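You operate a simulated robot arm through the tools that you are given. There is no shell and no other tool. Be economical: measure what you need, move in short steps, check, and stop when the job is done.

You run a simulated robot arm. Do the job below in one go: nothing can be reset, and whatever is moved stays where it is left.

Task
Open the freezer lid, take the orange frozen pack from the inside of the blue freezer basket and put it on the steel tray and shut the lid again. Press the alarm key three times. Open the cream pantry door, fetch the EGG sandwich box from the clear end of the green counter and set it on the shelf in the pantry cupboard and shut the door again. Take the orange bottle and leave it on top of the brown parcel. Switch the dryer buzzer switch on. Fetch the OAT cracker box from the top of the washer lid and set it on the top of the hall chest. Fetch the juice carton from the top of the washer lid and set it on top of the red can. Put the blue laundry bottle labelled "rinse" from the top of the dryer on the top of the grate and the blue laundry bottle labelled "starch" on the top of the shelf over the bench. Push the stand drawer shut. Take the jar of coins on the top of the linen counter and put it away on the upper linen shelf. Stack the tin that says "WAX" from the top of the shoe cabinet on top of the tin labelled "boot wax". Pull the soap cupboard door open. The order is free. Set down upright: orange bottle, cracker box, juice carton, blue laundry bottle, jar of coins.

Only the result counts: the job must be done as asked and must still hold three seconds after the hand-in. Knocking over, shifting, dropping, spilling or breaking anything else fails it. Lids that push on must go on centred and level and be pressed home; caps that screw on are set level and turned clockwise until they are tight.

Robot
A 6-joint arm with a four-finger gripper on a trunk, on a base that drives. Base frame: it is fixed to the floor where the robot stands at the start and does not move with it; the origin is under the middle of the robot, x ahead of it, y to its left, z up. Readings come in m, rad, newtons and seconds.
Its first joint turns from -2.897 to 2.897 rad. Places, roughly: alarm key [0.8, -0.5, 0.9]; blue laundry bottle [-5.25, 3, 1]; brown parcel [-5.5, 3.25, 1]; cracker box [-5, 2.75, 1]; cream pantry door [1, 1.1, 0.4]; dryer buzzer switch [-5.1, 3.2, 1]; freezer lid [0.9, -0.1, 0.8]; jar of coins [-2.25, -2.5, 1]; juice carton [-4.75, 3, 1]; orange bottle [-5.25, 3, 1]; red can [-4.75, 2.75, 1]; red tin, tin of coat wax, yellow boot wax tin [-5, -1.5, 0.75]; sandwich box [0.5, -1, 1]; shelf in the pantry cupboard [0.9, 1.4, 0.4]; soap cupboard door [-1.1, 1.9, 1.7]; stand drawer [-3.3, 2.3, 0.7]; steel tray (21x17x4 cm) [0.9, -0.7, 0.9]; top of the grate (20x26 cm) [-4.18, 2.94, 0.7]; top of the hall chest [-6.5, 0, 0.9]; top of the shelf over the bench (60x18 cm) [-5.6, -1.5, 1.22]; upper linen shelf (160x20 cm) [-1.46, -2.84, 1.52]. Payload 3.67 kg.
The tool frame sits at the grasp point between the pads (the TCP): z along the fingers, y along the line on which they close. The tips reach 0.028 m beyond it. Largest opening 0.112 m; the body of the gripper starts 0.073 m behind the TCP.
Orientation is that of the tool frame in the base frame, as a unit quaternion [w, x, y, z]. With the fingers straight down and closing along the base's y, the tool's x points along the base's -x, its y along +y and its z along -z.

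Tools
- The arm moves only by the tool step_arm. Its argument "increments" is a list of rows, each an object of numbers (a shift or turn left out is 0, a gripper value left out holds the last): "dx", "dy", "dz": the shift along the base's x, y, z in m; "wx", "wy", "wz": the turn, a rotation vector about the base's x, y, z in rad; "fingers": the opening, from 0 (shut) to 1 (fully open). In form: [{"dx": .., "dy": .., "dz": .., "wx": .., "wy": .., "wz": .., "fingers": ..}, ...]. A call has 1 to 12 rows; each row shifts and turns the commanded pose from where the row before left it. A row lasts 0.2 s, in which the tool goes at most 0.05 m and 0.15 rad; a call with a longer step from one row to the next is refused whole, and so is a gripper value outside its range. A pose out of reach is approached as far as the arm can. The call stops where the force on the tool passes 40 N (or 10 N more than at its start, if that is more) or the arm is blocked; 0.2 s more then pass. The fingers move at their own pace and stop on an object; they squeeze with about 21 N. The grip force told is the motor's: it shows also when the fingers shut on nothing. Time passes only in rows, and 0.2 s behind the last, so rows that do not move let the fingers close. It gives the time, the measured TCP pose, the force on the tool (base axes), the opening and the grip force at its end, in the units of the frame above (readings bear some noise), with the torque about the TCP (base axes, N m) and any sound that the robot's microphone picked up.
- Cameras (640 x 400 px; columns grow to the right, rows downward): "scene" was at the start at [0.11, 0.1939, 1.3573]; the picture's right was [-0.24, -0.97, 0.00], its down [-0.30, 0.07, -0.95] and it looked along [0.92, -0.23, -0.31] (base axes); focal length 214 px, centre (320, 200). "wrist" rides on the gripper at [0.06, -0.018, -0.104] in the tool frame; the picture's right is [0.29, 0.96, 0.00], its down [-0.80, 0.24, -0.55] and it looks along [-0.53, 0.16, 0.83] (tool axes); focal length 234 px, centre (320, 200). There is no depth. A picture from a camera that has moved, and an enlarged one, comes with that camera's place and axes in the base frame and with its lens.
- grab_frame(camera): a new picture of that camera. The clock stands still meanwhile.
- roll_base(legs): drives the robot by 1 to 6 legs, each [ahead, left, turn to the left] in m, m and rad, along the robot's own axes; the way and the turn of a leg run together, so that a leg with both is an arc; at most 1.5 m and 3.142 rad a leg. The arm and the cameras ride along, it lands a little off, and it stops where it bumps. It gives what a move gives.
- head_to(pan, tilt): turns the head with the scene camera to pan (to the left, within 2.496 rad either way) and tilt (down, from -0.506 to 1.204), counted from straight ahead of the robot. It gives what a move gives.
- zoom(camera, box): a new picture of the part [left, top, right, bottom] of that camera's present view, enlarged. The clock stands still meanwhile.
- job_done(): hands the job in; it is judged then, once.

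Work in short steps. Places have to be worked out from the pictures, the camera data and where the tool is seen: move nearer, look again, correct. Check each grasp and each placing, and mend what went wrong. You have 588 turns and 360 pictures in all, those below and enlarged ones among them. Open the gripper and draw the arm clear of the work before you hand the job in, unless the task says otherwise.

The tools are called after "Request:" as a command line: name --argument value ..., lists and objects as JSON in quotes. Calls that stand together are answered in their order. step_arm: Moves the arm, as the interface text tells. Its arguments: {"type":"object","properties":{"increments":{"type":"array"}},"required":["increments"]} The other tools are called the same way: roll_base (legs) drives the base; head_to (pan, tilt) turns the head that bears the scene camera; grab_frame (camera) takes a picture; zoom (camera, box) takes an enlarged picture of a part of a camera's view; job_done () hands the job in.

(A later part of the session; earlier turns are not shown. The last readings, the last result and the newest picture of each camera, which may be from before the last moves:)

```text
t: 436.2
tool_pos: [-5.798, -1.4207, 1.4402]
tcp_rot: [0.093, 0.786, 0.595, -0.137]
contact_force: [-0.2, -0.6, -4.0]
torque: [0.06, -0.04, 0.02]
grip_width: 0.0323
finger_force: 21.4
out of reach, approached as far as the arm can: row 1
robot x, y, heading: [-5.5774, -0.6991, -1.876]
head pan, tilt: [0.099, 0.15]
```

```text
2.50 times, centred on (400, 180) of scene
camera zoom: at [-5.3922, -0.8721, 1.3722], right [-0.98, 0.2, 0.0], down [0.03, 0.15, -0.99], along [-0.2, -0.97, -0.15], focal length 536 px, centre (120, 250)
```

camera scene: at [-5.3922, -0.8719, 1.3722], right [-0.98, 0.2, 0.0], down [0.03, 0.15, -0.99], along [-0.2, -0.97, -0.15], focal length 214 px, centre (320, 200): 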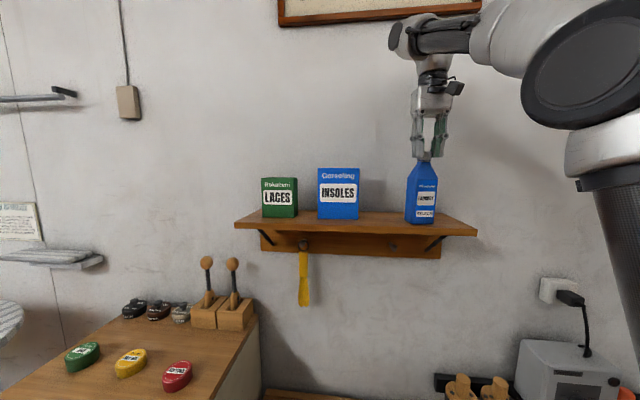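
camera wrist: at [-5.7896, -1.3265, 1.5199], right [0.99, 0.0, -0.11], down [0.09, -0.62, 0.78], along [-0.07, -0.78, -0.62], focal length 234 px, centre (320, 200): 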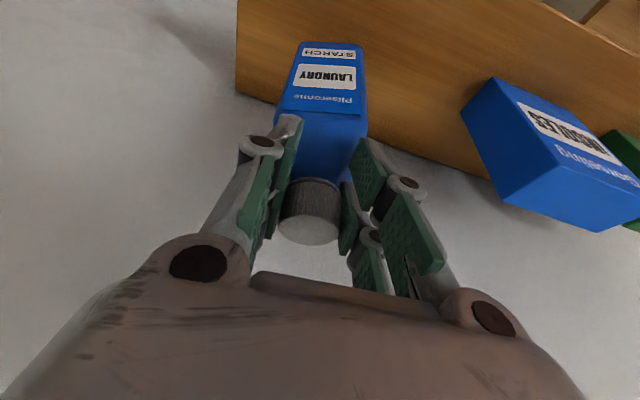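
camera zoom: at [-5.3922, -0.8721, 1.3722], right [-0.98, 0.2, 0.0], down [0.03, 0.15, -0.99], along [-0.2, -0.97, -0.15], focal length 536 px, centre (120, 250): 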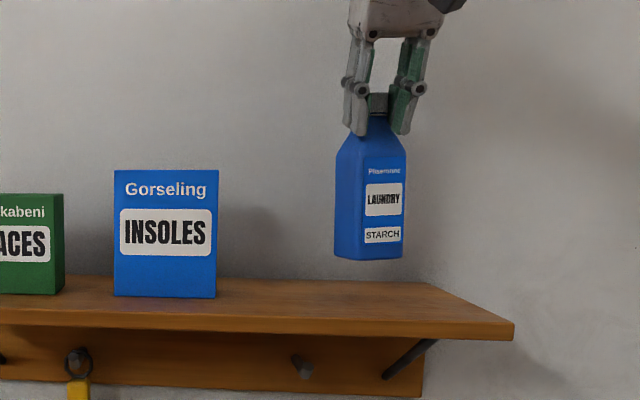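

The bottle is now upright (tool pitched). I move 2 cm further in and lower onto the shelf.

Request:
step_arm --increments '[{"dx": -0.006, "dy": -0.02}, {"dz": -0.015}, {"dz": -0.01}, {"dz": -0.005}]'

Request:
step_arm --increments '[{"dz": -0.004}, {"dz": -0.004}]'

Request:
zoom --camera "scene" --box '[300, 100, 500, 260]'

```text
t: 437.2
tool_pos: [-5.8039, -1.4388, 1.4106]
tcp_rot: [0.092, 0.786, 0.595, -0.136]
contact_force: [0.9, -0.6, -4.0]
torque: [0.05, 0.0, 0.0]
grip_width: 0.0322
finger_force: 21.1
robot x, y, heading: [-5.5715, -0.7012, -1.872]
head pan, tilt: [0.099, 0.15]
```

```text
t: 437.8
tool_pos: [-5.8071, -1.4373, 1.4028]
tcp_rot: [0.092, 0.787, 0.595, -0.136]
contact_force: [-0.7, 0.9, -3.6]
torque: [0.03, -0.01, 0.01]
grip_width: 0.0323
finger_force: 21.2
robot x, y, heading: [-5.5709, -0.7029, -1.878]
head pan, tilt: [0.099, 0.15]
```

```text
2.50 times, centred on (400, 180) of scene
camera zoom: at [-5.3921, -0.8718, 1.3722], right [-0.98, 0.2, 0.0], down [0.03, 0.15, -0.99], along [-0.2, -0.97, -0.15], focal length 536 px, centre (120, 250)
```

zoom: 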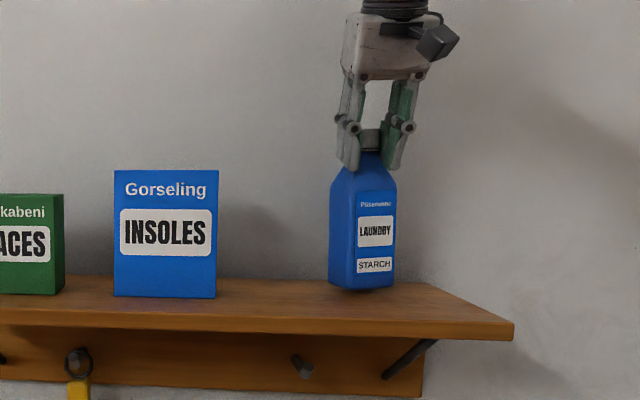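

Almost down. I continue in small steps.

Request:
step_arm --increments '[{"dz": -0.004}, {"dz": -0.004}]'

Request:
step_arm --increments '[{"dz": -0.004}, {"dz": -0.003}]'

Request:
grab_frame --camera "wrist"

```text
t: 438.4
tool_pos: [-5.806, -1.4383, 1.3958]
tcp_rot: [0.094, 0.786, 0.595, -0.139]
contact_force: [-0.3, 1.2, 12.8]
torque: [-0.36, -0.27, -0.02]
grip_width: 0.0324
finger_force: 20.9
robot x, y, heading: [-5.578, -0.697, -1.871]
head pan, tilt: [0.099, 0.15]
```

```text
t: 438.9
tool_pos: [-5.8073, -1.4381, 1.3952]
tcp_rot: [0.096, 0.786, 0.594, -0.142]
contact_force: [-0.7, -0.4, 9.0]
torque: [-0.43, -0.11, -0.03]
grip_width: 0.0325
finger_force: 21.0
robot x, y, heading: [-5.5702, -0.6971, -1.874]
head pan, tilt: [0.099, 0.15]
stopped in row 2: the force on the tool passed its limit at 45 N (the readings are from after the stop); the commanded pose is now the measured one
```

```text
107 pictures are left
camera wrist: at [-5.7974, -1.3446, 1.4733], right [0.99, 0.0, -0.11], down [0.09, -0.61, 0.79], along [-0.07, -0.79, -0.61], focal length 234 px, centre (320, 200)
```

wrist: 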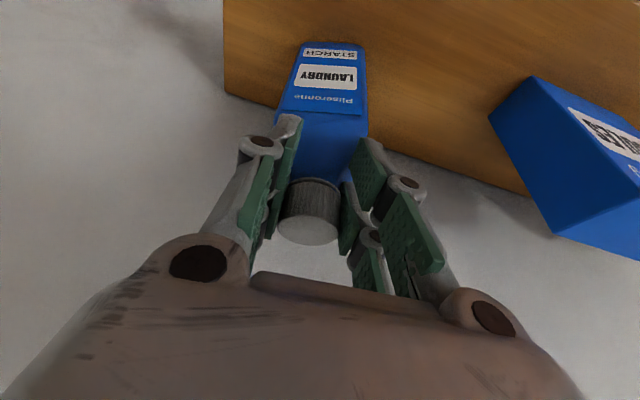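

Firm contact. I release slowly and look.

Request:
step_arm --increments '[{"dz": 0.002}, {"fingers": 0.35}, {}, {}, {}]'

Request:
grab_frame --camera "wrist"

```text
t: 440.1
tool_pos: [-5.8063, -1.4378, 1.3958]
tcp_rot: [0.095, 0.787, 0.593, -0.14]
contact_force: [0.0, -0.3, -1.3]
torque: [0.01, 0.03, 0.02]
grip_width: 0.0393
finger_force: 0.1
robot x, y, heading: [-5.5714, -0.6998, -1.876]
head pan, tilt: [0.099, 0.15]
```

```text
106 pictures are left
camera wrist: at [-5.7971, -1.3449, 1.4744], right [0.99, 0.0, -0.11], down [0.09, -0.61, 0.78], along [-0.07, -0.79, -0.61], focal length 234 px, centre (320, 200)
```

wrist: 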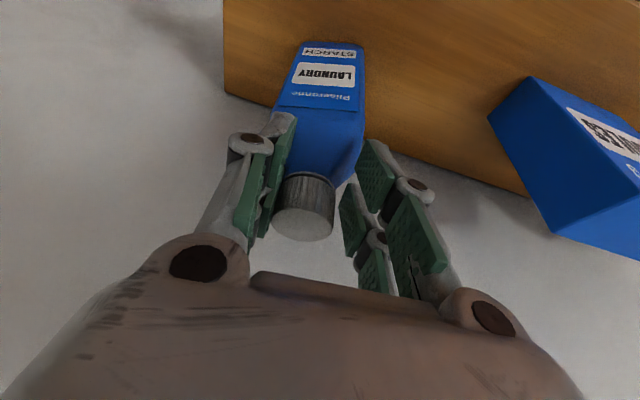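

The bottle stands freely. I open more and back the base straight away.

Request:
step_arm --increments '[{"fingers": 0.6}, {}]'

Request:
roll_base --legs '[[-0.25, 0, 0]]'

Request:
zoom --camera "scene" --box '[200, 100, 520, 300]'

```text
t: 440.7
tool_pos: [-5.8062, -1.438, 1.3958]
tcp_rot: [0.095, 0.786, 0.594, -0.14]
contact_force: [-0.6, 0.2, -0.4]
torque: [0.02, -0.02, 0.0]
grip_width: 0.0673
finger_force: 0.1
robot x, y, heading: [-5.5697, -0.7016, -1.872]
head pan, tilt: [0.099, 0.15]
```

```text
t: 442.5
tool_pos: [-5.7379, -1.2027, 1.396]
tcp_rot: [0.094, 0.788, 0.591, -0.141]
contact_force: [0.4, 0.0, -0.4]
torque: [-0.01, -0.01, 0.0]
grip_width: 0.0672
finger_force: 0.0
robot x, y, heading: [-5.4939, -0.4618, -1.877]
head pan, tilt: [0.099, 0.15]
```

```text
2.00 times, centred on (360, 200) of scene
camera zoom: at [-5.3192, -0.6387, 1.3723], right [-0.98, 0.21, 0.0], down [0.03, 0.15, -0.99], along [-0.21, -0.97, -0.15], focal length 429 px, centre (240, 200)
```

zoom: 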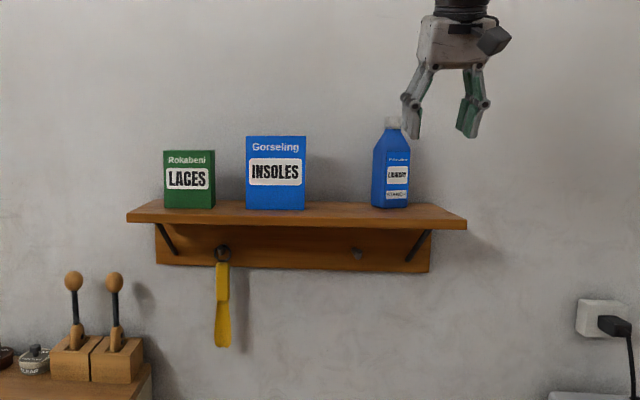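

STARCH is done. Now the tins: I look at the shoe cabinet top.

Request:
head_to --pan 0.5 --tilt 0.5

Request:
zoom --camera "scene" --box '[200, 90, 440, 240]'

```text
t: 443.4
tool_pos: [-5.7364, -1.2035, 1.3961]
tcp_rot: [0.095, 0.789, 0.591, -0.141]
contact_force: [-0.8, 0.3, 0.2]
torque: [-0.02, -0.01, -0.01]
grip_width: 0.0671
finger_force: 0.1
robot x, y, heading: [-5.4964, -0.4621, -1.875]
head pan, tilt: [0.499, 0.499]
```

```text
2.67 times, centred on (320, 165) of scene
camera zoom: at [-5.2828, -0.6374, 1.3399], right [-0.98, -0.19, 0.0], down [-0.09, 0.47, -0.88], along [0.16, -0.86, -0.48], focal length 572 px, centre (320, 293)
```

zoom: 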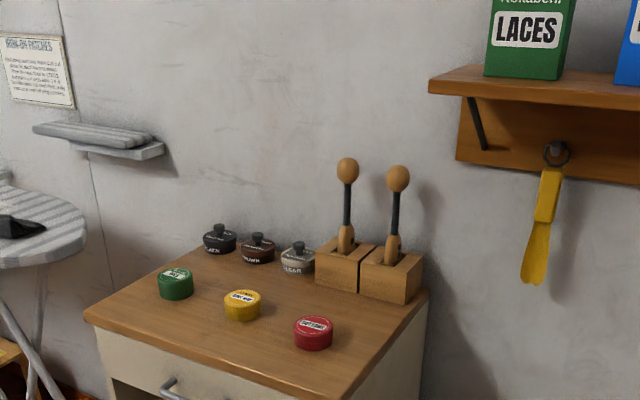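

Request:
zoom --camera "scene" --box '[250, 180, 340, 230]'

```text
7.11 times, centred on (295, 205) of scene
camera zoom: at [-5.2828, -0.6374, 1.3399], right [-0.98, -0.19, 0.0], down [-0.09, 0.47, -0.88], along [0.16, -0.86, -0.48], focal length 1525 px, centre (498, 164)
```

zoom: 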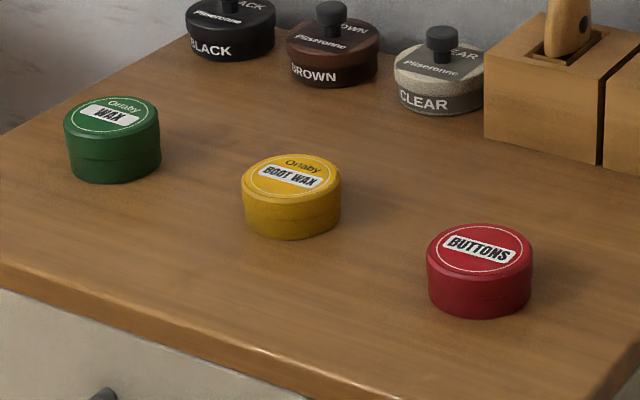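

WAX is the green tin and BOOT WAX the yellow one. I make the tool vertical again and drive left to the shoe cabinet.

Request:
step_arm --increments '[{"wx": 0.098, "wy": -0.032, "dz": -0.04, "fingers": 1}, {"wx": 0.098, "wy": -0.032, "dz": -0.045}, {"wx": 0.095, "wy": -0.031, "dz": -0.045}, {"dz": -0.045}, {"dz": -0.045}, {"dz": -0.045}]'

Request:
roll_base --legs '[[0, 0.78, 0], [0.12, 0, 0]]'

Request:
grab_frame --camera "wrist"

```text
t: 444.8
tool_pos: [-5.7374, -1.2017, 1.1328]
tcp_rot: [0.009, 0.799, 0.601, -0.016]
contact_force: [0.0, 1.3, 1.1]
torque: [-0.03, 0.01, -0.02]
grip_width: 0.1117
finger_force: 0.1
robot x, y, heading: [-5.4976, -0.4643, -1.883]
head pan, tilt: [0.499, 0.499]
```

```text
t: 449.8
tool_pos: [-5.0139, -1.5538, 1.132]
tcp_rot: [0.008, 0.795, 0.606, -0.016]
contact_force: [0.1, -0.4, -0.2]
torque: [0.01, 0.01, 0.01]
grip_width: 0.112
finger_force: 0.0
robot x, y, heading: [-4.7845, -0.8105, -1.864]
head pan, tilt: [0.499, 0.499]
```

```text
102 pictures are left
camera wrist: at [-5.0132, -1.4861, 1.2342], right [1.0, 0.03, -0.02], down [0.03, -0.81, 0.58], along [0.0, -0.58, -0.81], focal length 234 px, centre (320, 200)
```

wrist: 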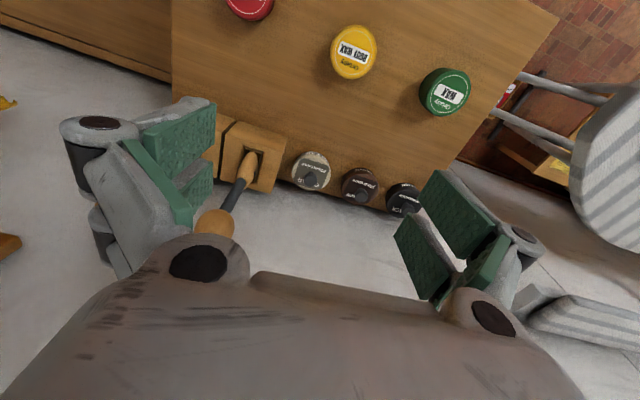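

Green WAX is near (-4.82,-1.55), and the tin tops are around z≈0.83. I go over it and check.

Request:
step_arm --increments '[{"dx": 0.048, "dz": -0.01}, {"dx": 0.048, "dz": -0.01}, {"dx": 0.048, "dz": -0.01}, {"dx": 0.048, "dz": -0.01}, {"dz": -0.045}, {"dz": -0.045}]'

Request:
grab_frame --camera "wrist"

```text
t: 451.2
tool_pos: [-4.8215, -1.5528, 1.0005]
tcp_rot: [0.009, 0.795, 0.606, -0.016]
contact_force: [-0.8, 1.0, 0.2]
torque: [-0.01, 0.02, -0.01]
grip_width: 0.1119
finger_force: 0.1
robot x, y, heading: [-4.7849, -0.8128, -1.867]
head pan, tilt: [0.499, 0.499]
```

```text
101 pictures are left
camera wrist: at [-4.8209, -1.4857, 1.1034], right [1.0, 0.03, -0.02], down [0.03, -0.81, 0.58], along [0.0, -0.58, -0.81], focal length 234 px, centre (320, 200)
```

wrist: 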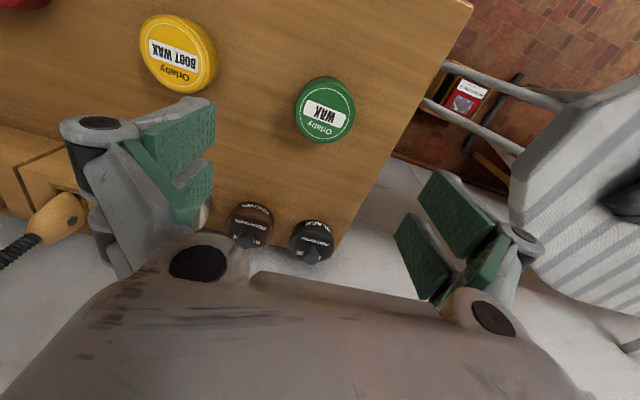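

Triangulated: green top (-4.817,-1.5555,0.834), yellow at (-4.966,-1.506). I level the tool, descend and grip the green tin.

Request:
step_arm --increments '[{"wx": 0.034, "wy": -0.0145, "dx": 0.0045, "dy": -0.0027}, {"dz": -0.045}, {"dz": -0.045}, {"dz": -0.045}, {"dz": -0.025}, {"dz": -0.01}]'

Request:
step_arm --increments '[{"fingers": 0.5}, {"fingers": 0}, {}]'

Request:
step_arm --increments '[{"dz": 0.03}, {"dz": 0.04}, {"dz": 0.03}]'

Request:
grab_frame --camera "wrist"

```text
t: 452.6
tool_pos: [-4.8171, -1.5558, 0.8315]
tcp_rot: [-0.002, 0.795, 0.607, 0.0]
contact_force: [0.5, 0.5, 0.6]
torque: [-0.03, 0.01, 0.03]
grip_width: 0.1119
finger_force: 0.1
robot x, y, heading: [-4.7881, -0.811, -1.861]
head pan, tilt: [0.499, 0.499]
```

```text
t: 453.4
tool_pos: [-4.8174, -1.5572, 0.8334]
tcp_rot: [-0.001, 0.795, 0.607, 0.0]
contact_force: [0.2, -0.7, -0.4]
torque: [0.02, 0.01, 0.0]
grip_width: 0.0663
finger_force: 20.7
robot x, y, heading: [-4.7838, -0.8131, -1.863]
head pan, tilt: [0.499, 0.499]
```

```text
t: 454.2
tool_pos: [-4.8188, -1.5556, 0.9323]
tcp_rot: [-0.002, 0.795, 0.606, 0.0]
contact_force: [-0.3, 0.5, -1.3]
torque: [0.0, 0.02, -0.02]
grip_width: 0.0664
finger_force: 21.2
robot x, y, heading: [-4.7871, -0.8119, -1.859]
head pan, tilt: [0.499, 0.499]
```

```text
100 pictures are left
camera wrist: at [-4.8185, -1.4923, 1.0352], right [1.0, 0.03, 0.0], down [0.02, -0.83, 0.55], along [0.01, -0.55, -0.83], focal length 234 px, centre (320, 200)
```

wrist: 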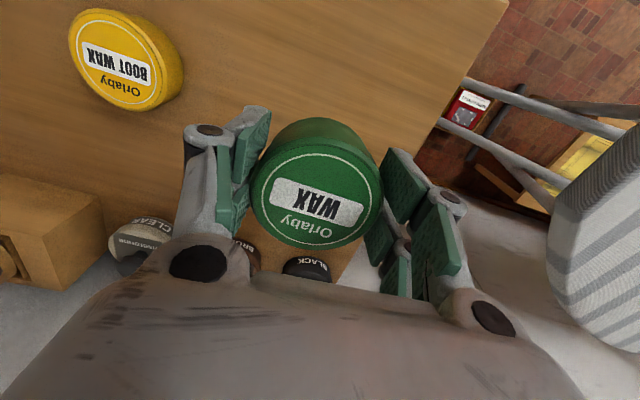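

Tin gripped. I carry it over the yellow tin.

Request:
step_arm --increments '[{"dx": -0.02, "dy": 0.007, "dz": 0.03}, {"dx": -0.045, "dy": 0.0165}, {"dx": -0.045, "dy": 0.0165}, {"dx": -0.037, "dy": 0.0136}, {}]'

Request:
grab_frame --camera "wrist"

Request:
zoom --camera "scene" --box '[280, 150, 440, 280]'

```text
t: 455.4
tool_pos: [-4.9655, -1.5036, 0.9648]
tcp_rot: [-0.001, 0.795, 0.607, -0.001]
contact_force: [-0.3, -0.2, -1.3]
torque: [-0.01, 0.03, 0.02]
grip_width: 0.0667
finger_force: 21.6
robot x, y, heading: [-4.7858, -0.8116, -1.87]
head pan, tilt: [0.499, 0.499]
```

```text
99 pictures are left
camera wrist: at [-4.9658, -1.4405, 1.0683], right [1.0, 0.03, 0.0], down [0.02, -0.83, 0.55], along [0.01, -0.55, -0.83], focal length 234 px, centre (320, 200)
```

wrist: 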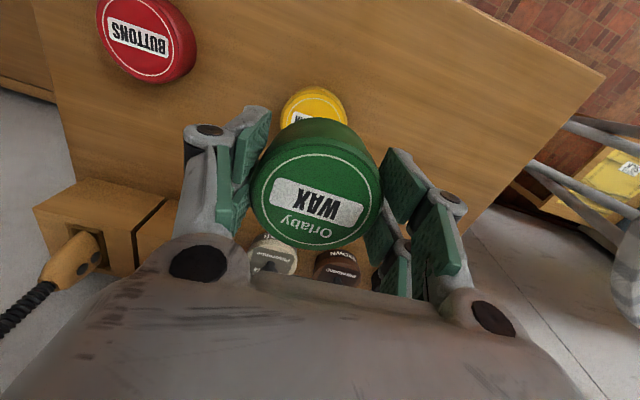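

```text
3.08 times, centred on (360, 215) of scene
camera zoom: at [-4.5677, -0.9811, 1.3399], right [-0.98, -0.2, 0.0], down [-0.1, 0.47, -0.88], along [0.18, -0.86, -0.48], focal length 660 px, centre (197, 154)
```

zoom: 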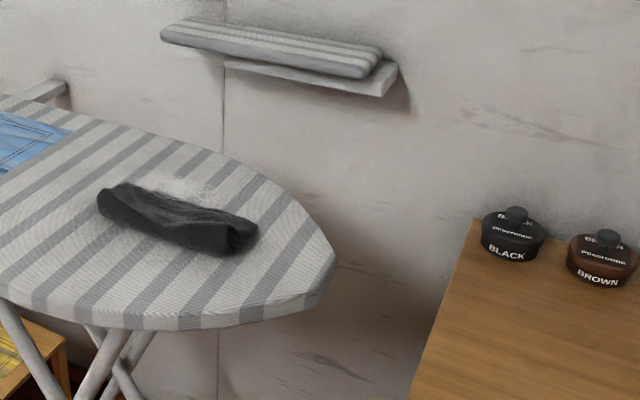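

Nearly aligned; I shift 6 mm and lower until contact.

Request:
step_arm --increments '[{"dx": -0.001, "dy": 0.006, "dz": -0.03}, {"dz": -0.03}, {"dz": -0.015}]'

Request:
step_arm --increments '[{"dz": -0.005}, {"dz": -0.005}]'

Request:
head_to --pan 0.1 --tilt 0.6

Request:
zoom --camera "scene" --box '[240, 120, 400, 240]'

```text
t: 456.2
tool_pos: [-4.9658, -1.4965, 0.8873]
tcp_rot: [-0.002, 0.795, 0.607, 0.0]
contact_force: [-0.2, 0.9, 0.0]
torque: [-0.01, 0.04, 0.02]
grip_width: 0.0663
finger_force: 21.1
robot x, y, heading: [-4.7845, -0.8133, -1.864]
head pan, tilt: [0.499, 0.499]
```

```text
t: 456.8
tool_pos: [-4.9657, -1.4959, 0.8778]
tcp_rot: [-0.001, 0.795, 0.607, 0.001]
contact_force: [0.5, -0.6, 0.2]
torque: [0.0, 0.03, -0.05]
grip_width: 0.0664
finger_force: 21.2
robot x, y, heading: [-4.7837, -0.8123, -1.864]
head pan, tilt: [0.499, 0.499]
```

```text
t: 457.7
tool_pos: [-4.9656, -1.4961, 0.8769]
tcp_rot: [-0.001, 0.794, 0.607, 0.0]
contact_force: [0.0, -0.3, -2.6]
torque: [-0.04, 0.0, 0.02]
grip_width: 0.0666
finger_force: 20.1
robot x, y, heading: [-4.7874, -0.8084, -1.865]
head pan, tilt: [0.099, 0.6]
```

```text
3.33 times, centred on (320, 180) of scene
camera zoom: at [-4.6032, -0.9787, 1.3308], right [-0.98, 0.19, 0.0], down [0.11, 0.55, -0.83], along [-0.16, -0.81, -0.56], focal length 715 px, centre (320, 267)
```

zoom: 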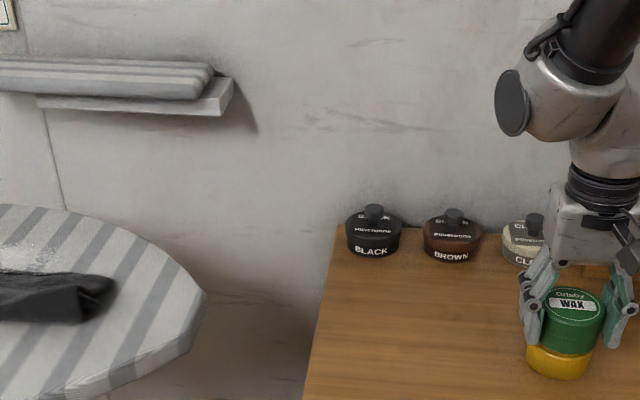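

Good alignment. I lower the last millimetres.

Request:
step_arm --increments '[{"dx": 0.003, "dz": -0.004}, {"dz": -0.004}]'

Request:
step_arm --increments '[{"dz": -0.004}, {"dz": -0.003}]'

```text
t: 458.3
tool_pos: [-4.9626, -1.4951, 0.8678]
tcp_rot: [-0.002, 0.795, 0.607, -0.001]
contact_force: [-0.4, 0.6, -0.3]
torque: [0.01, 0.03, 0.0]
grip_width: 0.0665
finger_force: 21.2
robot x, y, heading: [-4.7848, -0.8108, -1.859]
head pan, tilt: [0.099, 0.6]
```

```text
t: 458.9
tool_pos: [-4.9625, -1.4963, 0.8639]
tcp_rot: [0.0, 0.795, 0.607, -0.001]
contact_force: [-0.3, 2.1, 15.6]
torque: [-0.06, 0.01, 0.1]
grip_width: 0.0668
finger_force: 21.1
robot x, y, heading: [-4.7847, -0.8094, -1.865]
head pan, tilt: [0.099, 0.6]
```

Contact at 15.6 N. I release and lift.

Request:
step_arm --increments '[{"dz": 0.001, "fingers": 0.85}, {}, {"dz": 0.03}, {"dz": 0.045}, {"dz": 0.045}, {"dz": 0.045}, {"dz": 0.045}]'

Request:
grab_frame --camera "wrist"

```text
t: 460.5
tool_pos: [-4.9613, -1.4937, 1.0731]
tcp_rot: [-0.002, 0.795, 0.606, 0.0]
contact_force: [-0.1, 0.1, 1.0]
torque: [0.02, 0.04, 0.01]
grip_width: 0.0953
finger_force: 0.1
robot x, y, heading: [-4.7821, -0.8138, -1.866]
head pan, tilt: [0.099, 0.6]
```

```text
96 pictures are left
camera wrist: at [-4.9621, -1.4309, 1.1773], right [1.0, 0.03, 0.0], down [0.02, -0.83, 0.55], along [0.01, -0.55, -0.83], focal length 234 px, centre (320, 200)
```

wrist: 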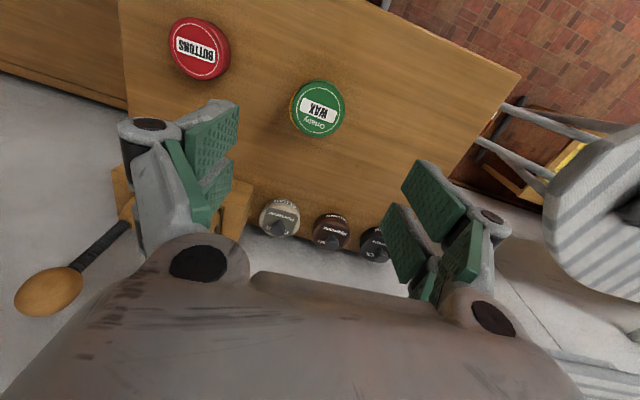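

The tins are stacked. Next the jar of coins: I back off and look left along the wall.

Request:
step_arm --increments '[{"dz": 0.045}, {"dz": 0.045}, {"dz": 0.04}]'

Request:
roll_base --legs '[[-0.55, 0, 0]]'

Request:
head_to --pan 0.8 --tilt 0.3

Request:
grab_frame --camera "scene"

```text
t: 461.3
tool_pos: [-4.9597, -1.4941, 1.2022]
tcp_rot: [-0.002, 0.795, 0.607, -0.001]
contact_force: [0.8, -0.6, 0.1]
torque: [0.04, 0.02, -0.03]
grip_width: 0.0954
finger_force: 0.1
robot x, y, heading: [-4.7882, -0.8099, -1.865]
head pan, tilt: [0.099, 0.6]
```

```text
t: 464.2
tool_pos: [-4.8144, -1.008, 1.2022]
tcp_rot: [0.0, 0.795, 0.607, -0.001]
contact_force: [-0.4, -0.4, 0.6]
torque: [0.0, 0.03, 0.02]
grip_width: 0.0952
finger_force: 0.0
robot x, y, heading: [-4.642, -0.3252, -1.87]
head pan, tilt: [0.099, 0.6]
stopped in leg 1: the robot was blocked; the commanded pose is now the measured one
```

```text
t: 465.3
tool_pos: [-4.8141, -1.0075, 1.2035]
tcp_rot: [0.0, 0.795, 0.607, -0.001]
contact_force: [-0.1, 0.1, -0.2]
torque: [-0.01, -0.03, 0.01]
grip_width: 0.0956
finger_force: 0.0
robot x, y, heading: [-4.6383, -0.3274, -1.865]
head pan, tilt: [0.799, 0.3]
```

```text
95 pictures are left
camera scene: at [-4.3932, -0.4872, 1.3582], right [-0.88, -0.48, 0.0], down [-0.14, 0.26, -0.96], along [0.46, -0.84, -0.3], focal length 214 px, centre (320, 200)
```

scene: 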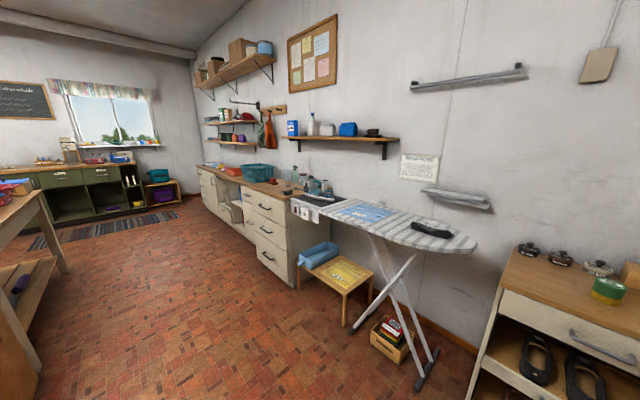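

Request:
zoom --camera "scene" --box '[190, 30, 350, 210]'

```text
2.22 times, centred on (270, 120) of scene
camera zoom: at [-4.3932, -0.4872, 1.3582], right [-0.88, -0.48, 0.0], down [-0.14, 0.26, -0.96], along [0.46, -0.84, -0.3], focal length 477 px, centre (431, 378)
```

zoom: 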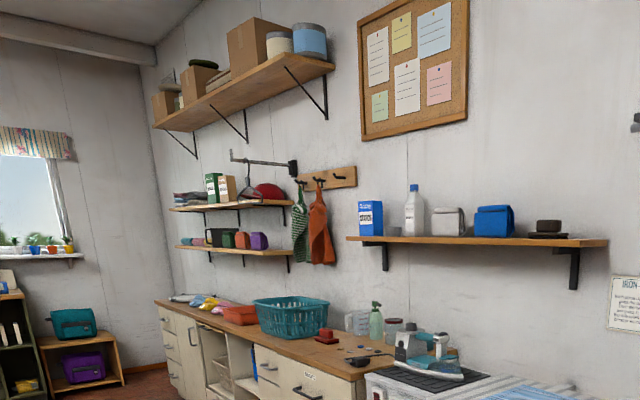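

The upper linen shelf is the upper of the two middle shelves; the jar is probably near the teal basket. I drive left along the counter.

Request:
roll_base --legs '[[0.18, 0, 0], [0, 1.3, 0], [0, 1.1, 0]]'

Request:
head_to --pan 0.1 --tilt 0.2

Request:
grab_frame --camera "scene"

```text
t: 478.3
tool_pos: [-2.5883, -1.9195, 1.204]
tcp_rot: [0.0, 0.806, 0.592, -0.001]
contact_force: [-0.4, 0.6, -0.4]
torque: [0.0, -0.01, 0.03]
grip_width: 0.0954
finger_force: 0.0
robot x, y, heading: [-2.3849, -1.2413, -1.904]
head pan, tilt: [0.799, 0.3]
```

```text
t: 479.3
tool_pos: [-2.5879, -1.9191, 1.2042]
tcp_rot: [-0.001, 0.806, 0.592, -0.002]
contact_force: [0.2, 0.4, -0.5]
torque: [0.03, -0.02, -0.01]
grip_width: 0.095
finger_force: 0.0
robot x, y, heading: [-2.3873, -1.2437, -1.904]
head pan, tilt: [0.099, 0.201]
```

```text
93 pictures are left
camera scene: at [-2.2114, -1.4221, 1.3675], right [-0.97, 0.23, 0.0], down [0.05, 0.19, -0.98], along [-0.23, -0.95, -0.2], focal length 214 px, centre (320, 200)
```

scene: 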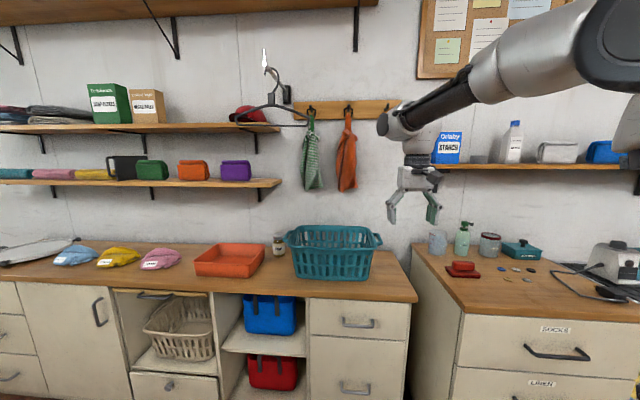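

Request:
zoom --camera "scene" --box '[180, 90, 300, 270]'

Request:
zoom --camera "scene" --box '[420, 210, 540, 290]'

```text
2.22 times, centred on (240, 180) of scene
camera zoom: at [-2.2114, -1.4221, 1.3675], right [-0.97, 0.23, 0.0], down [0.05, 0.19, -0.98], along [-0.23, -0.95, -0.2], focal length 477 px, centre (498, 244)
```

zoom: 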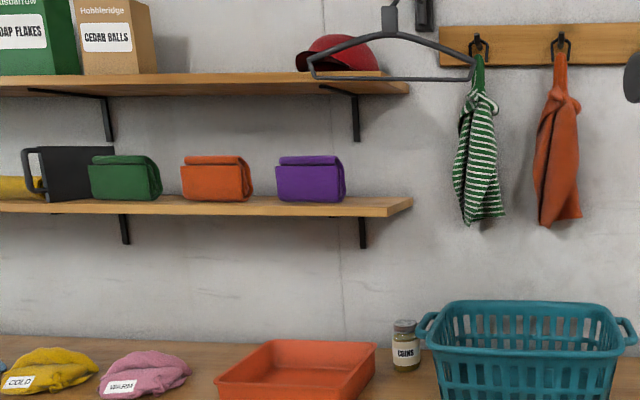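

```text
5.00 times, centred on (480, 250) of scene
camera zoom: at [-2.2114, -1.4221, 1.3675], right [-0.97, 0.23, 0.0], down [0.05, 0.19, -0.98], along [-0.23, -0.95, -0.2], focal length 1072 px, centre (-480, -50)
```

zoom: 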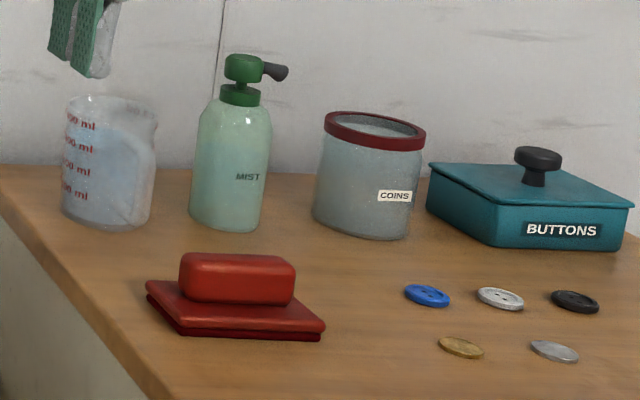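

Request:
zoom --camera "scene" --box '[258, 225, 298, 265]'

```text
10.00 times, centred on (278, 245) of scene
camera zoom: at [-2.2114, -1.4221, 1.3675], right [-0.97, 0.23, 0.0], down [0.05, 0.19, -0.98], along [-0.23, -0.95, -0.2], focal length 2145 px, centre (740, -250)
```

zoom: 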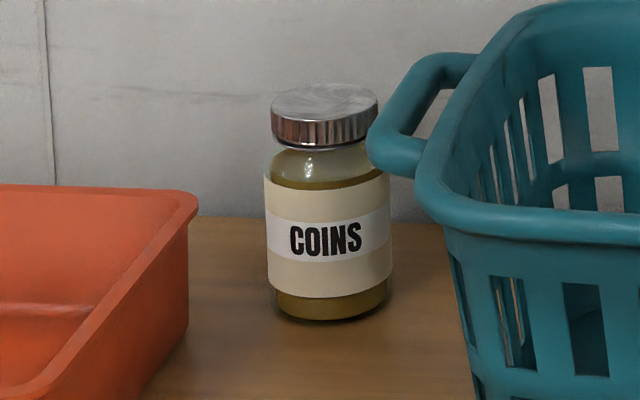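

It is the jar with coins. I move left and closer to view it with the wrist camera.

Request:
roll_base --legs '[[0, 0.42, 0.015], [0.2, 0, 0]]'

Request:
grab_frame --camera "wrist"

Request:
grab_frame --camera "scene"

```text
t: 483.1
tool_pos: [-2.2444, -2.2483, 1.2039]
tcp_rot: [0.0, 0.803, 0.596, -0.001]
contact_force: [0.6, -0.6, -0.7]
torque: [0.01, 0.03, 0.01]
grip_width: 0.0952
finger_force: 0.1
robot x, y, heading: [-2.0463, -1.5706, -1.893]
head pan, tilt: [0.099, 0.201]
```

```text
89 pictures are left
camera wrist: at [-2.2438, -2.1837, 1.3075], right [1.0, 0.0, 0.0], down [0.0, -0.83, 0.56], along [0.0, -0.56, -0.83], focal length 234 px, centre (320, 200)
```

wrist: 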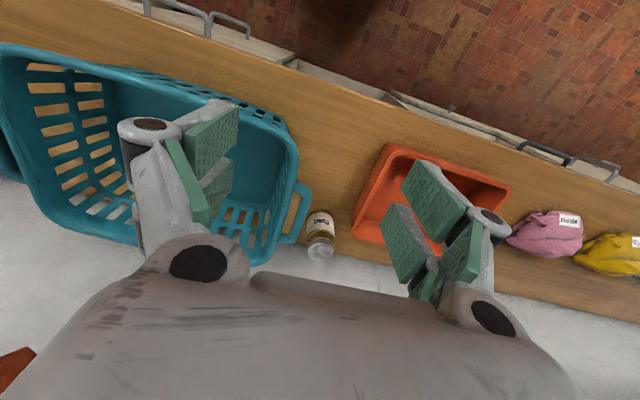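

```text
88 pictures are left
camera scene: at [-1.8736, -1.7464, 1.3675], right [-0.98, 0.22, 0.0], down [0.04, 0.19, -0.98], along [-0.22, -0.96, -0.2], focal length 214 px, centre (320, 200)
```

scene: 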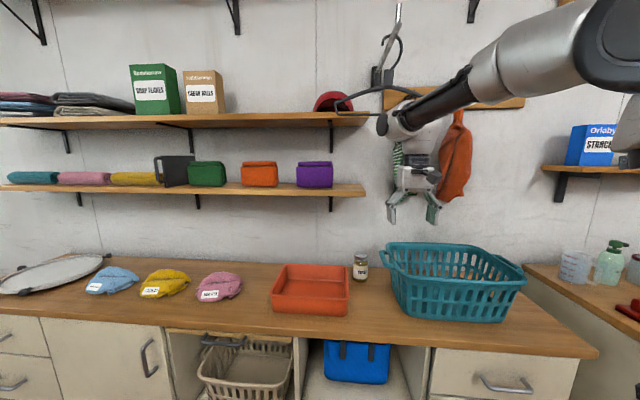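

Combining the views: jar centre ≈(-2.246,-2.62), standing at z≈0.785, lid top ≈0.90, under the shelf's end. I approach with a 45° pitch from the front, closing sideways.

Request:
roll_base --legs '[[0.1, 0, 0]]'

Request:
step_arm --increments '[{"wx": -0.123, "wy": 0.041, "fingers": 0.75}, {"wx": -0.123, "wy": 0.041, "dz": -0.02}, {"wx": -0.123, "wy": 0.041, "dz": -0.02}, {"wx": -0.123, "wy": 0.041, "dz": -0.02}, {"wx": -0.123, "wy": 0.041, "dz": -0.02}, {"wx": -0.123, "wy": 0.041, "dz": -0.02}, {"dx": 0.02, "dy": -0.03, "dz": -0.02}, {"dx": 0.02, "dy": -0.03, "dz": -0.02}, {"dx": 0.01, "dy": -0.03, "dz": -0.03}]'

Request:
grab_frame --camera "wrist"

```text
t: 484.3
tool_pos: [-2.2778, -2.3422, 1.2033]
tcp_rot: [0.0, 0.804, 0.595, -0.001]
contact_force: [0.8, -0.7, -0.4]
torque: [0.04, 0.0, 0.01]
grip_width: 0.0952
finger_force: 0.0
robot x, y, heading: [-2.0809, -1.663, -1.895]
head pan, tilt: [0.099, 0.201]
```

```text
t: 486.3
tool_pos: [-2.2317, -2.437, 1.0413]
tcp_rot: [0.218, 0.743, 0.55, -0.312]
contact_force: [0.6, 1.2, 0.6]
torque: [0.01, -0.01, 0.01]
grip_width: 0.084
finger_force: 0.0
out of reach, approached as far as the arm can: row 6
robot x, y, heading: [-2.0835, -1.6644, -1.901]
head pan, tilt: [0.099, 0.201]
```

```text
87 pictures are left
camera wrist: at [-2.2123, -2.3212, 1.0729], right [0.97, -0.09, -0.22], down [0.19, -0.25, 0.95], along [-0.14, -0.96, -0.22], focal length 234 px, centre (320, 200)
```

wrist: 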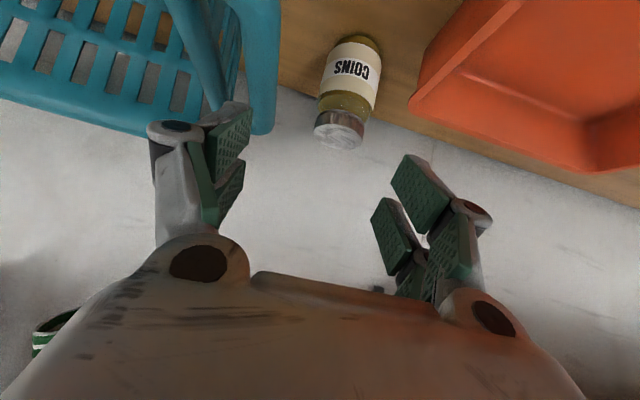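

The jar is clear on both sides. I advance to the pre-grasp, then onto the jar.

Request:
step_arm --increments '[{"dy": -0.0295, "dz": -0.03}, {"dy": -0.0295, "dz": -0.03}, {"dy": -0.0295, "dz": -0.03}, {"dy": -0.0295, "dz": -0.03}]'

Request:
grab_frame --camera "wrist"

```text
t: 487.3
tool_pos: [-2.2323, -2.5549, 0.9228]
tcp_rot: [0.218, 0.744, 0.55, -0.311]
contact_force: [0.5, 2.3, 3.7]
torque: [0.2, -0.01, -0.06]
grip_width: 0.0937
finger_force: 1.7
robot x, y, heading: [-2.0814, -1.6633, -1.896]
head pan, tilt: [0.099, 0.201]
```

```text
86 pictures are left
camera wrist: at [-2.2122, -2.4389, 0.955], right [0.97, -0.09, -0.22], down [0.19, -0.25, 0.95], along [-0.14, -0.96, -0.22], focal length 234 px, centre (320, 200)
```

wrist: 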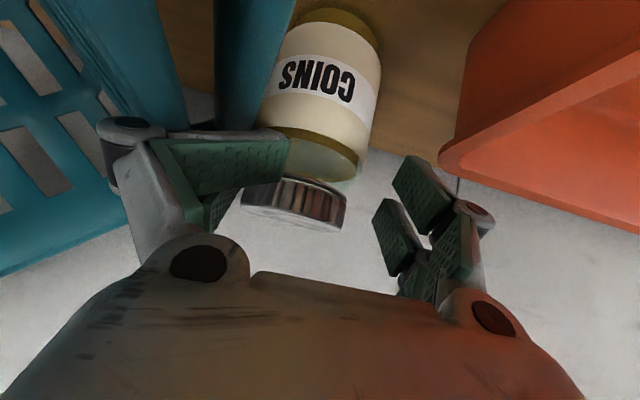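

The left finger touches the jar; it is nearer and further left than I estimated. I back off and re-measure.

Request:
step_arm --increments '[{"dx": 0.003, "dy": 0.02, "dz": 0.025}, {"dx": 0.005, "dy": 0.025, "dz": 0.03}, {"dy": 0.01, "dz": 0.02}]'

Request:
grab_frame --camera "wrist"

Request:
zoom --camera "scene" --box '[320, 200, 440, 300]'

```text
t: 488.1
tool_pos: [-2.223, -2.5008, 0.9979]
tcp_rot: [0.217, 0.744, 0.55, -0.312]
contact_force: [-0.2, -0.1, 0.0]
torque: [-0.01, 0.04, -0.02]
grip_width: 0.0846
finger_force: 0.1
robot x, y, heading: [-2.0836, -1.67, -1.897]
head pan, tilt: [0.099, 0.201]
```

```text
85 pictures are left
camera wrist: at [-2.2032, -2.3845, 1.03], right [0.97, -0.09, -0.22], down [0.19, -0.25, 0.95], along [-0.14, -0.96, -0.22], focal length 234 px, centre (320, 200)
```

wrist: 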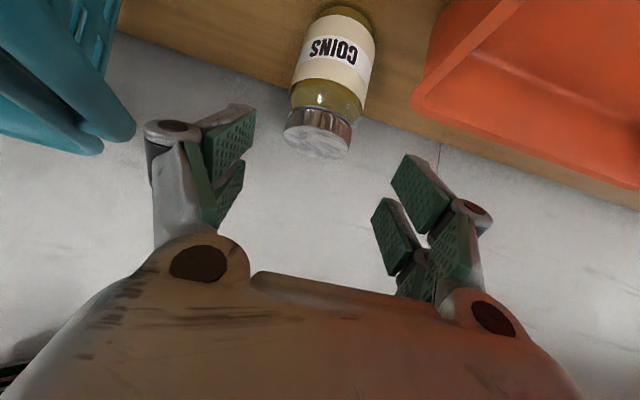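

```text
4.00 times, centred on (380, 250) of scene
camera zoom: at [-1.9062, -1.8431, 1.3675], right [-0.97, 0.22, 0.0], down [0.04, 0.19, -0.98], along [-0.22, -0.96, -0.2], focal length 858 px, centre (80, 0)
```

zoom: 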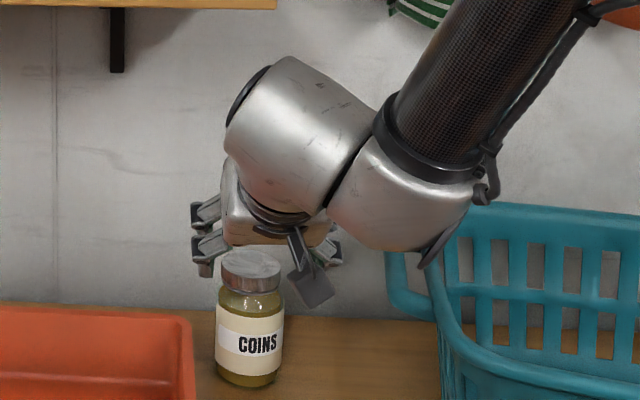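

I check whether the basket was disturbed.

Request:
grab_frame --camera "scene"

```text
83 pictures are left
camera scene: at [-1.9062, -1.8431, 1.3675], right [-0.97, 0.22, 0.0], down [0.04, 0.19, -0.98], along [-0.22, -0.96, -0.2], focal length 214 px, centre (320, 200)
```

scene: 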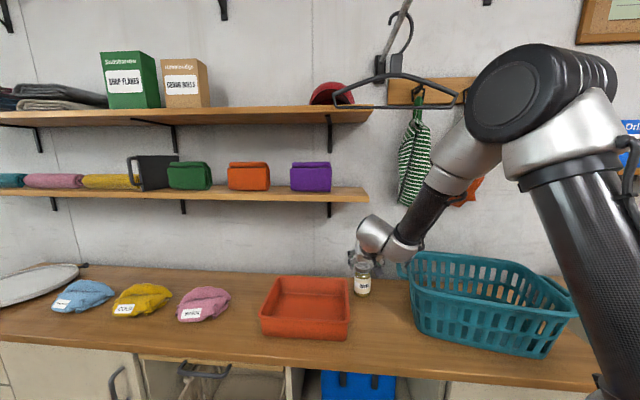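

The basket may have been pulled a few centimetres by the finger. I zoom to measure it.

Request:
zoom --camera "scene" --box '[380, 230, 600, 370]'

```text
2.86 times, centred on (490, 300) of scene
camera zoom: at [-1.9062, -1.8431, 1.3675], right [-0.97, 0.22, 0.0], down [0.04, 0.19, -0.98], along [-0.22, -0.96, -0.2], focal length 613 px, centre (-166, -86)
```

zoom: 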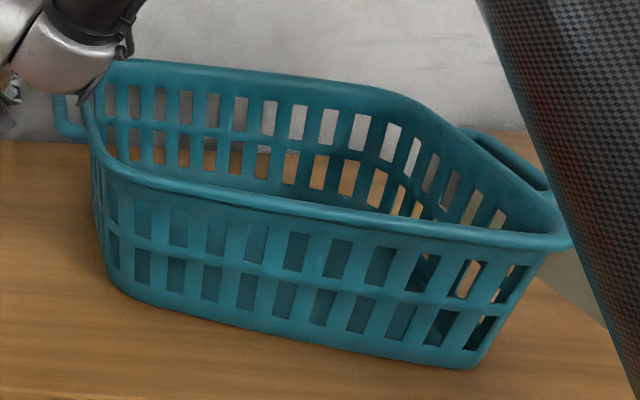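

The refined triangulation puts the jar at (-2.246,-2.572), from z 0.82 to 0.937. I drop 4 cm and advance onto it along the finger axis. (The basket turned a bit; I'll set it back afterwards.)

Request:
step_arm --increments '[{"dz": -0.038}, {"dx": -0.0075, "dy": -0.022, "dz": -0.024}]'

Request:
grab_frame --camera "wrist"

```text
t: 488.7
tool_pos: [-2.2304, -2.5218, 0.9335]
tcp_rot: [0.218, 0.743, 0.55, -0.312]
contact_force: [0.5, -0.3, 0.2]
torque: [0.02, 0.0, -0.02]
grip_width: 0.0838
finger_force: 0.0
robot x, y, heading: [-2.0805, -1.663, -1.895]
head pan, tilt: [0.099, 0.201]
```

```text
81 pictures are left
camera wrist: at [-2.2119, -2.4062, 0.9665], right [0.97, -0.09, -0.22], down [0.19, -0.25, 0.95], along [-0.14, -0.96, -0.22], focal length 234 px, centre (320, 200)
```

wrist: 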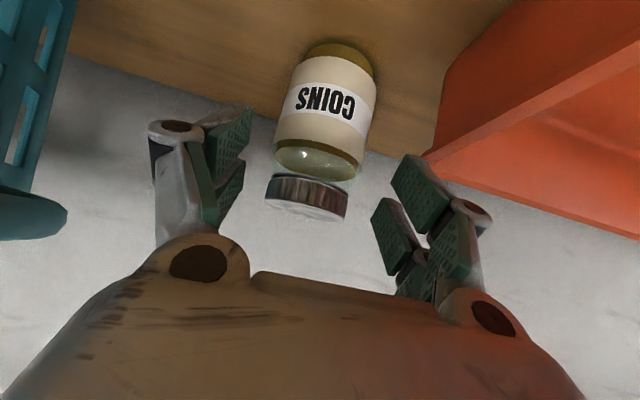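

Centred between the pads. I advance and grip.

Request:
step_arm --increments '[{"dx": -0.008, "dy": -0.025, "dz": -0.025}, {"dx": -0.007, "dy": -0.024, "dz": -0.022}]'

Request:
step_arm --increments '[{"fingers": 0.4}, {"fingers": 0}, {}]'

Request:
grab_frame --camera "wrist"

```text
t: 489.3
tool_pos: [-2.2446, -2.5696, 0.8881]
tcp_rot: [0.218, 0.743, 0.55, -0.311]
contact_force: [-0.7, 0.8, 0.3]
torque: [0.02, 0.02, -0.04]
grip_width: 0.084
finger_force: 0.0
robot x, y, heading: [-2.084, -1.6674, -1.9]
head pan, tilt: [0.099, 0.201]
```

```text
t: 490.1
tool_pos: [-2.2438, -2.5707, 0.8868]
tcp_rot: [0.219, 0.743, 0.55, -0.311]
contact_force: [-2.1, -1.4, 0.9]
torque: [-0.23, -0.07, -0.1]
grip_width: 0.0662
finger_force: 21.2
robot x, y, heading: [-2.0824, -1.6636, -1.895]
head pan, tilt: [0.099, 0.201]
```

```text
80 pictures are left
camera wrist: at [-2.2258, -2.4535, 0.9192], right [0.97, -0.09, -0.22], down [0.19, -0.25, 0.95], along [-0.14, -0.96, -0.22], focal length 234 px, centre (320, 200)
```

wrist: 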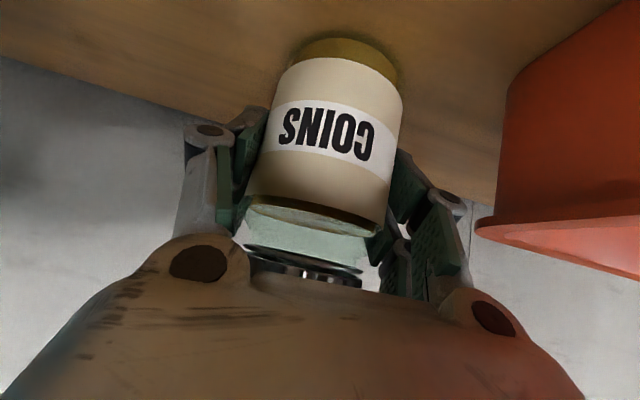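

Gripped at 66 mm. I lift a little and back the base out.

Request:
step_arm --increments '[{"dz": 0.02}, {"dz": 0.03, "dy": 0.01}, {"dz": 0.03, "dy": 0.015}]'

Request:
roll_base --legs '[[-0.3, 0, 0]]'

Request:
step_arm --increments '[{"dz": 0.045}, {"dz": 0.045}, {"dz": 0.045}, {"dz": 0.045}, {"dz": 0.045}, {"dz": 0.045}, {"dz": 0.045}, {"dz": 0.045}, {"dz": 0.045}, {"dz": 0.045}, {"dz": 0.045}, {"dz": 0.045}]'

Request:
grab_frame --camera "scene"

```text
t: 490.9
tool_pos: [-2.245, -2.546, 0.9671]
tcp_rot: [0.216, 0.744, 0.551, -0.311]
contact_force: [0.1, -0.7, -6.5]
torque: [-0.03, 0.01, 0.01]
grip_width: 0.0662
finger_force: 21.0
robot x, y, heading: [-2.0812, -1.6678, -1.897]
head pan, tilt: [0.099, 0.201]
```

```text
t: 492.9
tool_pos: [-2.1521, -2.258, 0.9683]
tcp_rot: [0.217, 0.745, 0.548, -0.312]
contact_force: [1.6, 0.0, -5.2]
torque: [-0.02, 0.03, -0.02]
grip_width: 0.0661
finger_force: 21.2
robot x, y, heading: [-1.9871, -1.3778, -1.901]
head pan, tilt: [0.099, 0.201]
```

```text
t: 495.5
tool_pos: [-2.1524, -2.2607, 1.5058]
tcp_rot: [0.215, 0.745, 0.55, -0.311]
contact_force: [-0.4, 0.5, -5.8]
torque: [0.04, -0.02, 0.04]
grip_width: 0.0662
finger_force: 20.8
robot x, y, heading: [-1.9853, -1.3804, -1.9]
head pan, tilt: [0.099, 0.201]
```

```text
79 pictures are left
camera scene: at [-1.8098, -1.5565, 1.3676], right [-0.97, 0.23, 0.0], down [0.05, 0.19, -0.98], along [-0.22, -0.95, -0.2], focal length 214 px, centre (320, 200)
```

scene: 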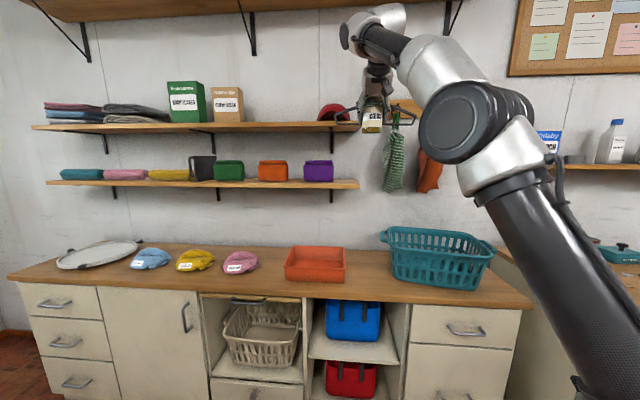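

The jar is up. I drive left to the free part of the upper shelf and raise further.

Request:
roll_base --legs '[[0, 0.4, 0.01]]'

Request:
step_arm --increments '[{"dz": 0.045}, {"dz": 0.04}, {"dz": 0.035}, {}]'

Request:
grab_frame --camera "scene"

```text
t: 498.1
tool_pos: [-1.7584, -2.3915, 1.5081]
tcp_rot: [0.219, 0.743, 0.551, -0.311]
contact_force: [0.5, -0.2, -5.8]
torque: [0.02, -0.01, -0.01]
grip_width: 0.0664
finger_force: 20.8
robot x, y, heading: [-1.6009, -1.5104, -1.892]
head pan, tilt: [0.099, 0.201]
```

```text
t: 499.1
tool_pos: [-1.7615, -2.3547, 1.5412]
tcp_rot: [0.218, 0.742, 0.552, -0.312]
contact_force: [-0.9, 0.4, -5.4]
torque: [-0.02, 0.0, -0.03]
grip_width: 0.0663
finger_force: 20.6
out of reach, approached as far as the arm can: row 1, 2, 3
robot x, y, heading: [-1.5982, -1.506, -1.891]
head pan, tilt: [0.099, 0.201]
```

```text
78 pictures are left
camera scene: at [-1.4232, -1.6842, 1.3675], right [-0.98, 0.22, 0.0], down [0.04, 0.19, -0.98], along [-0.21, -0.96, -0.2], focal length 214 px, centre (320, 200)
```

scene: 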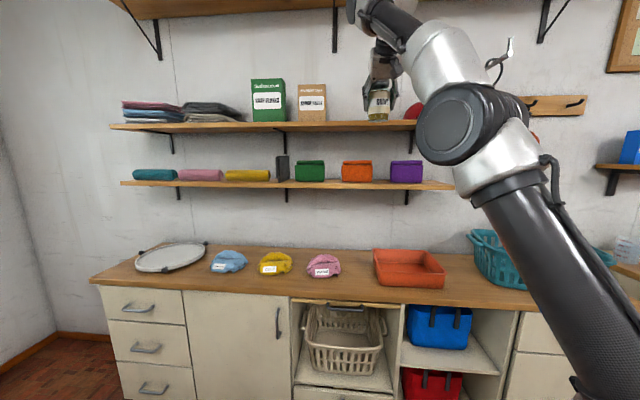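

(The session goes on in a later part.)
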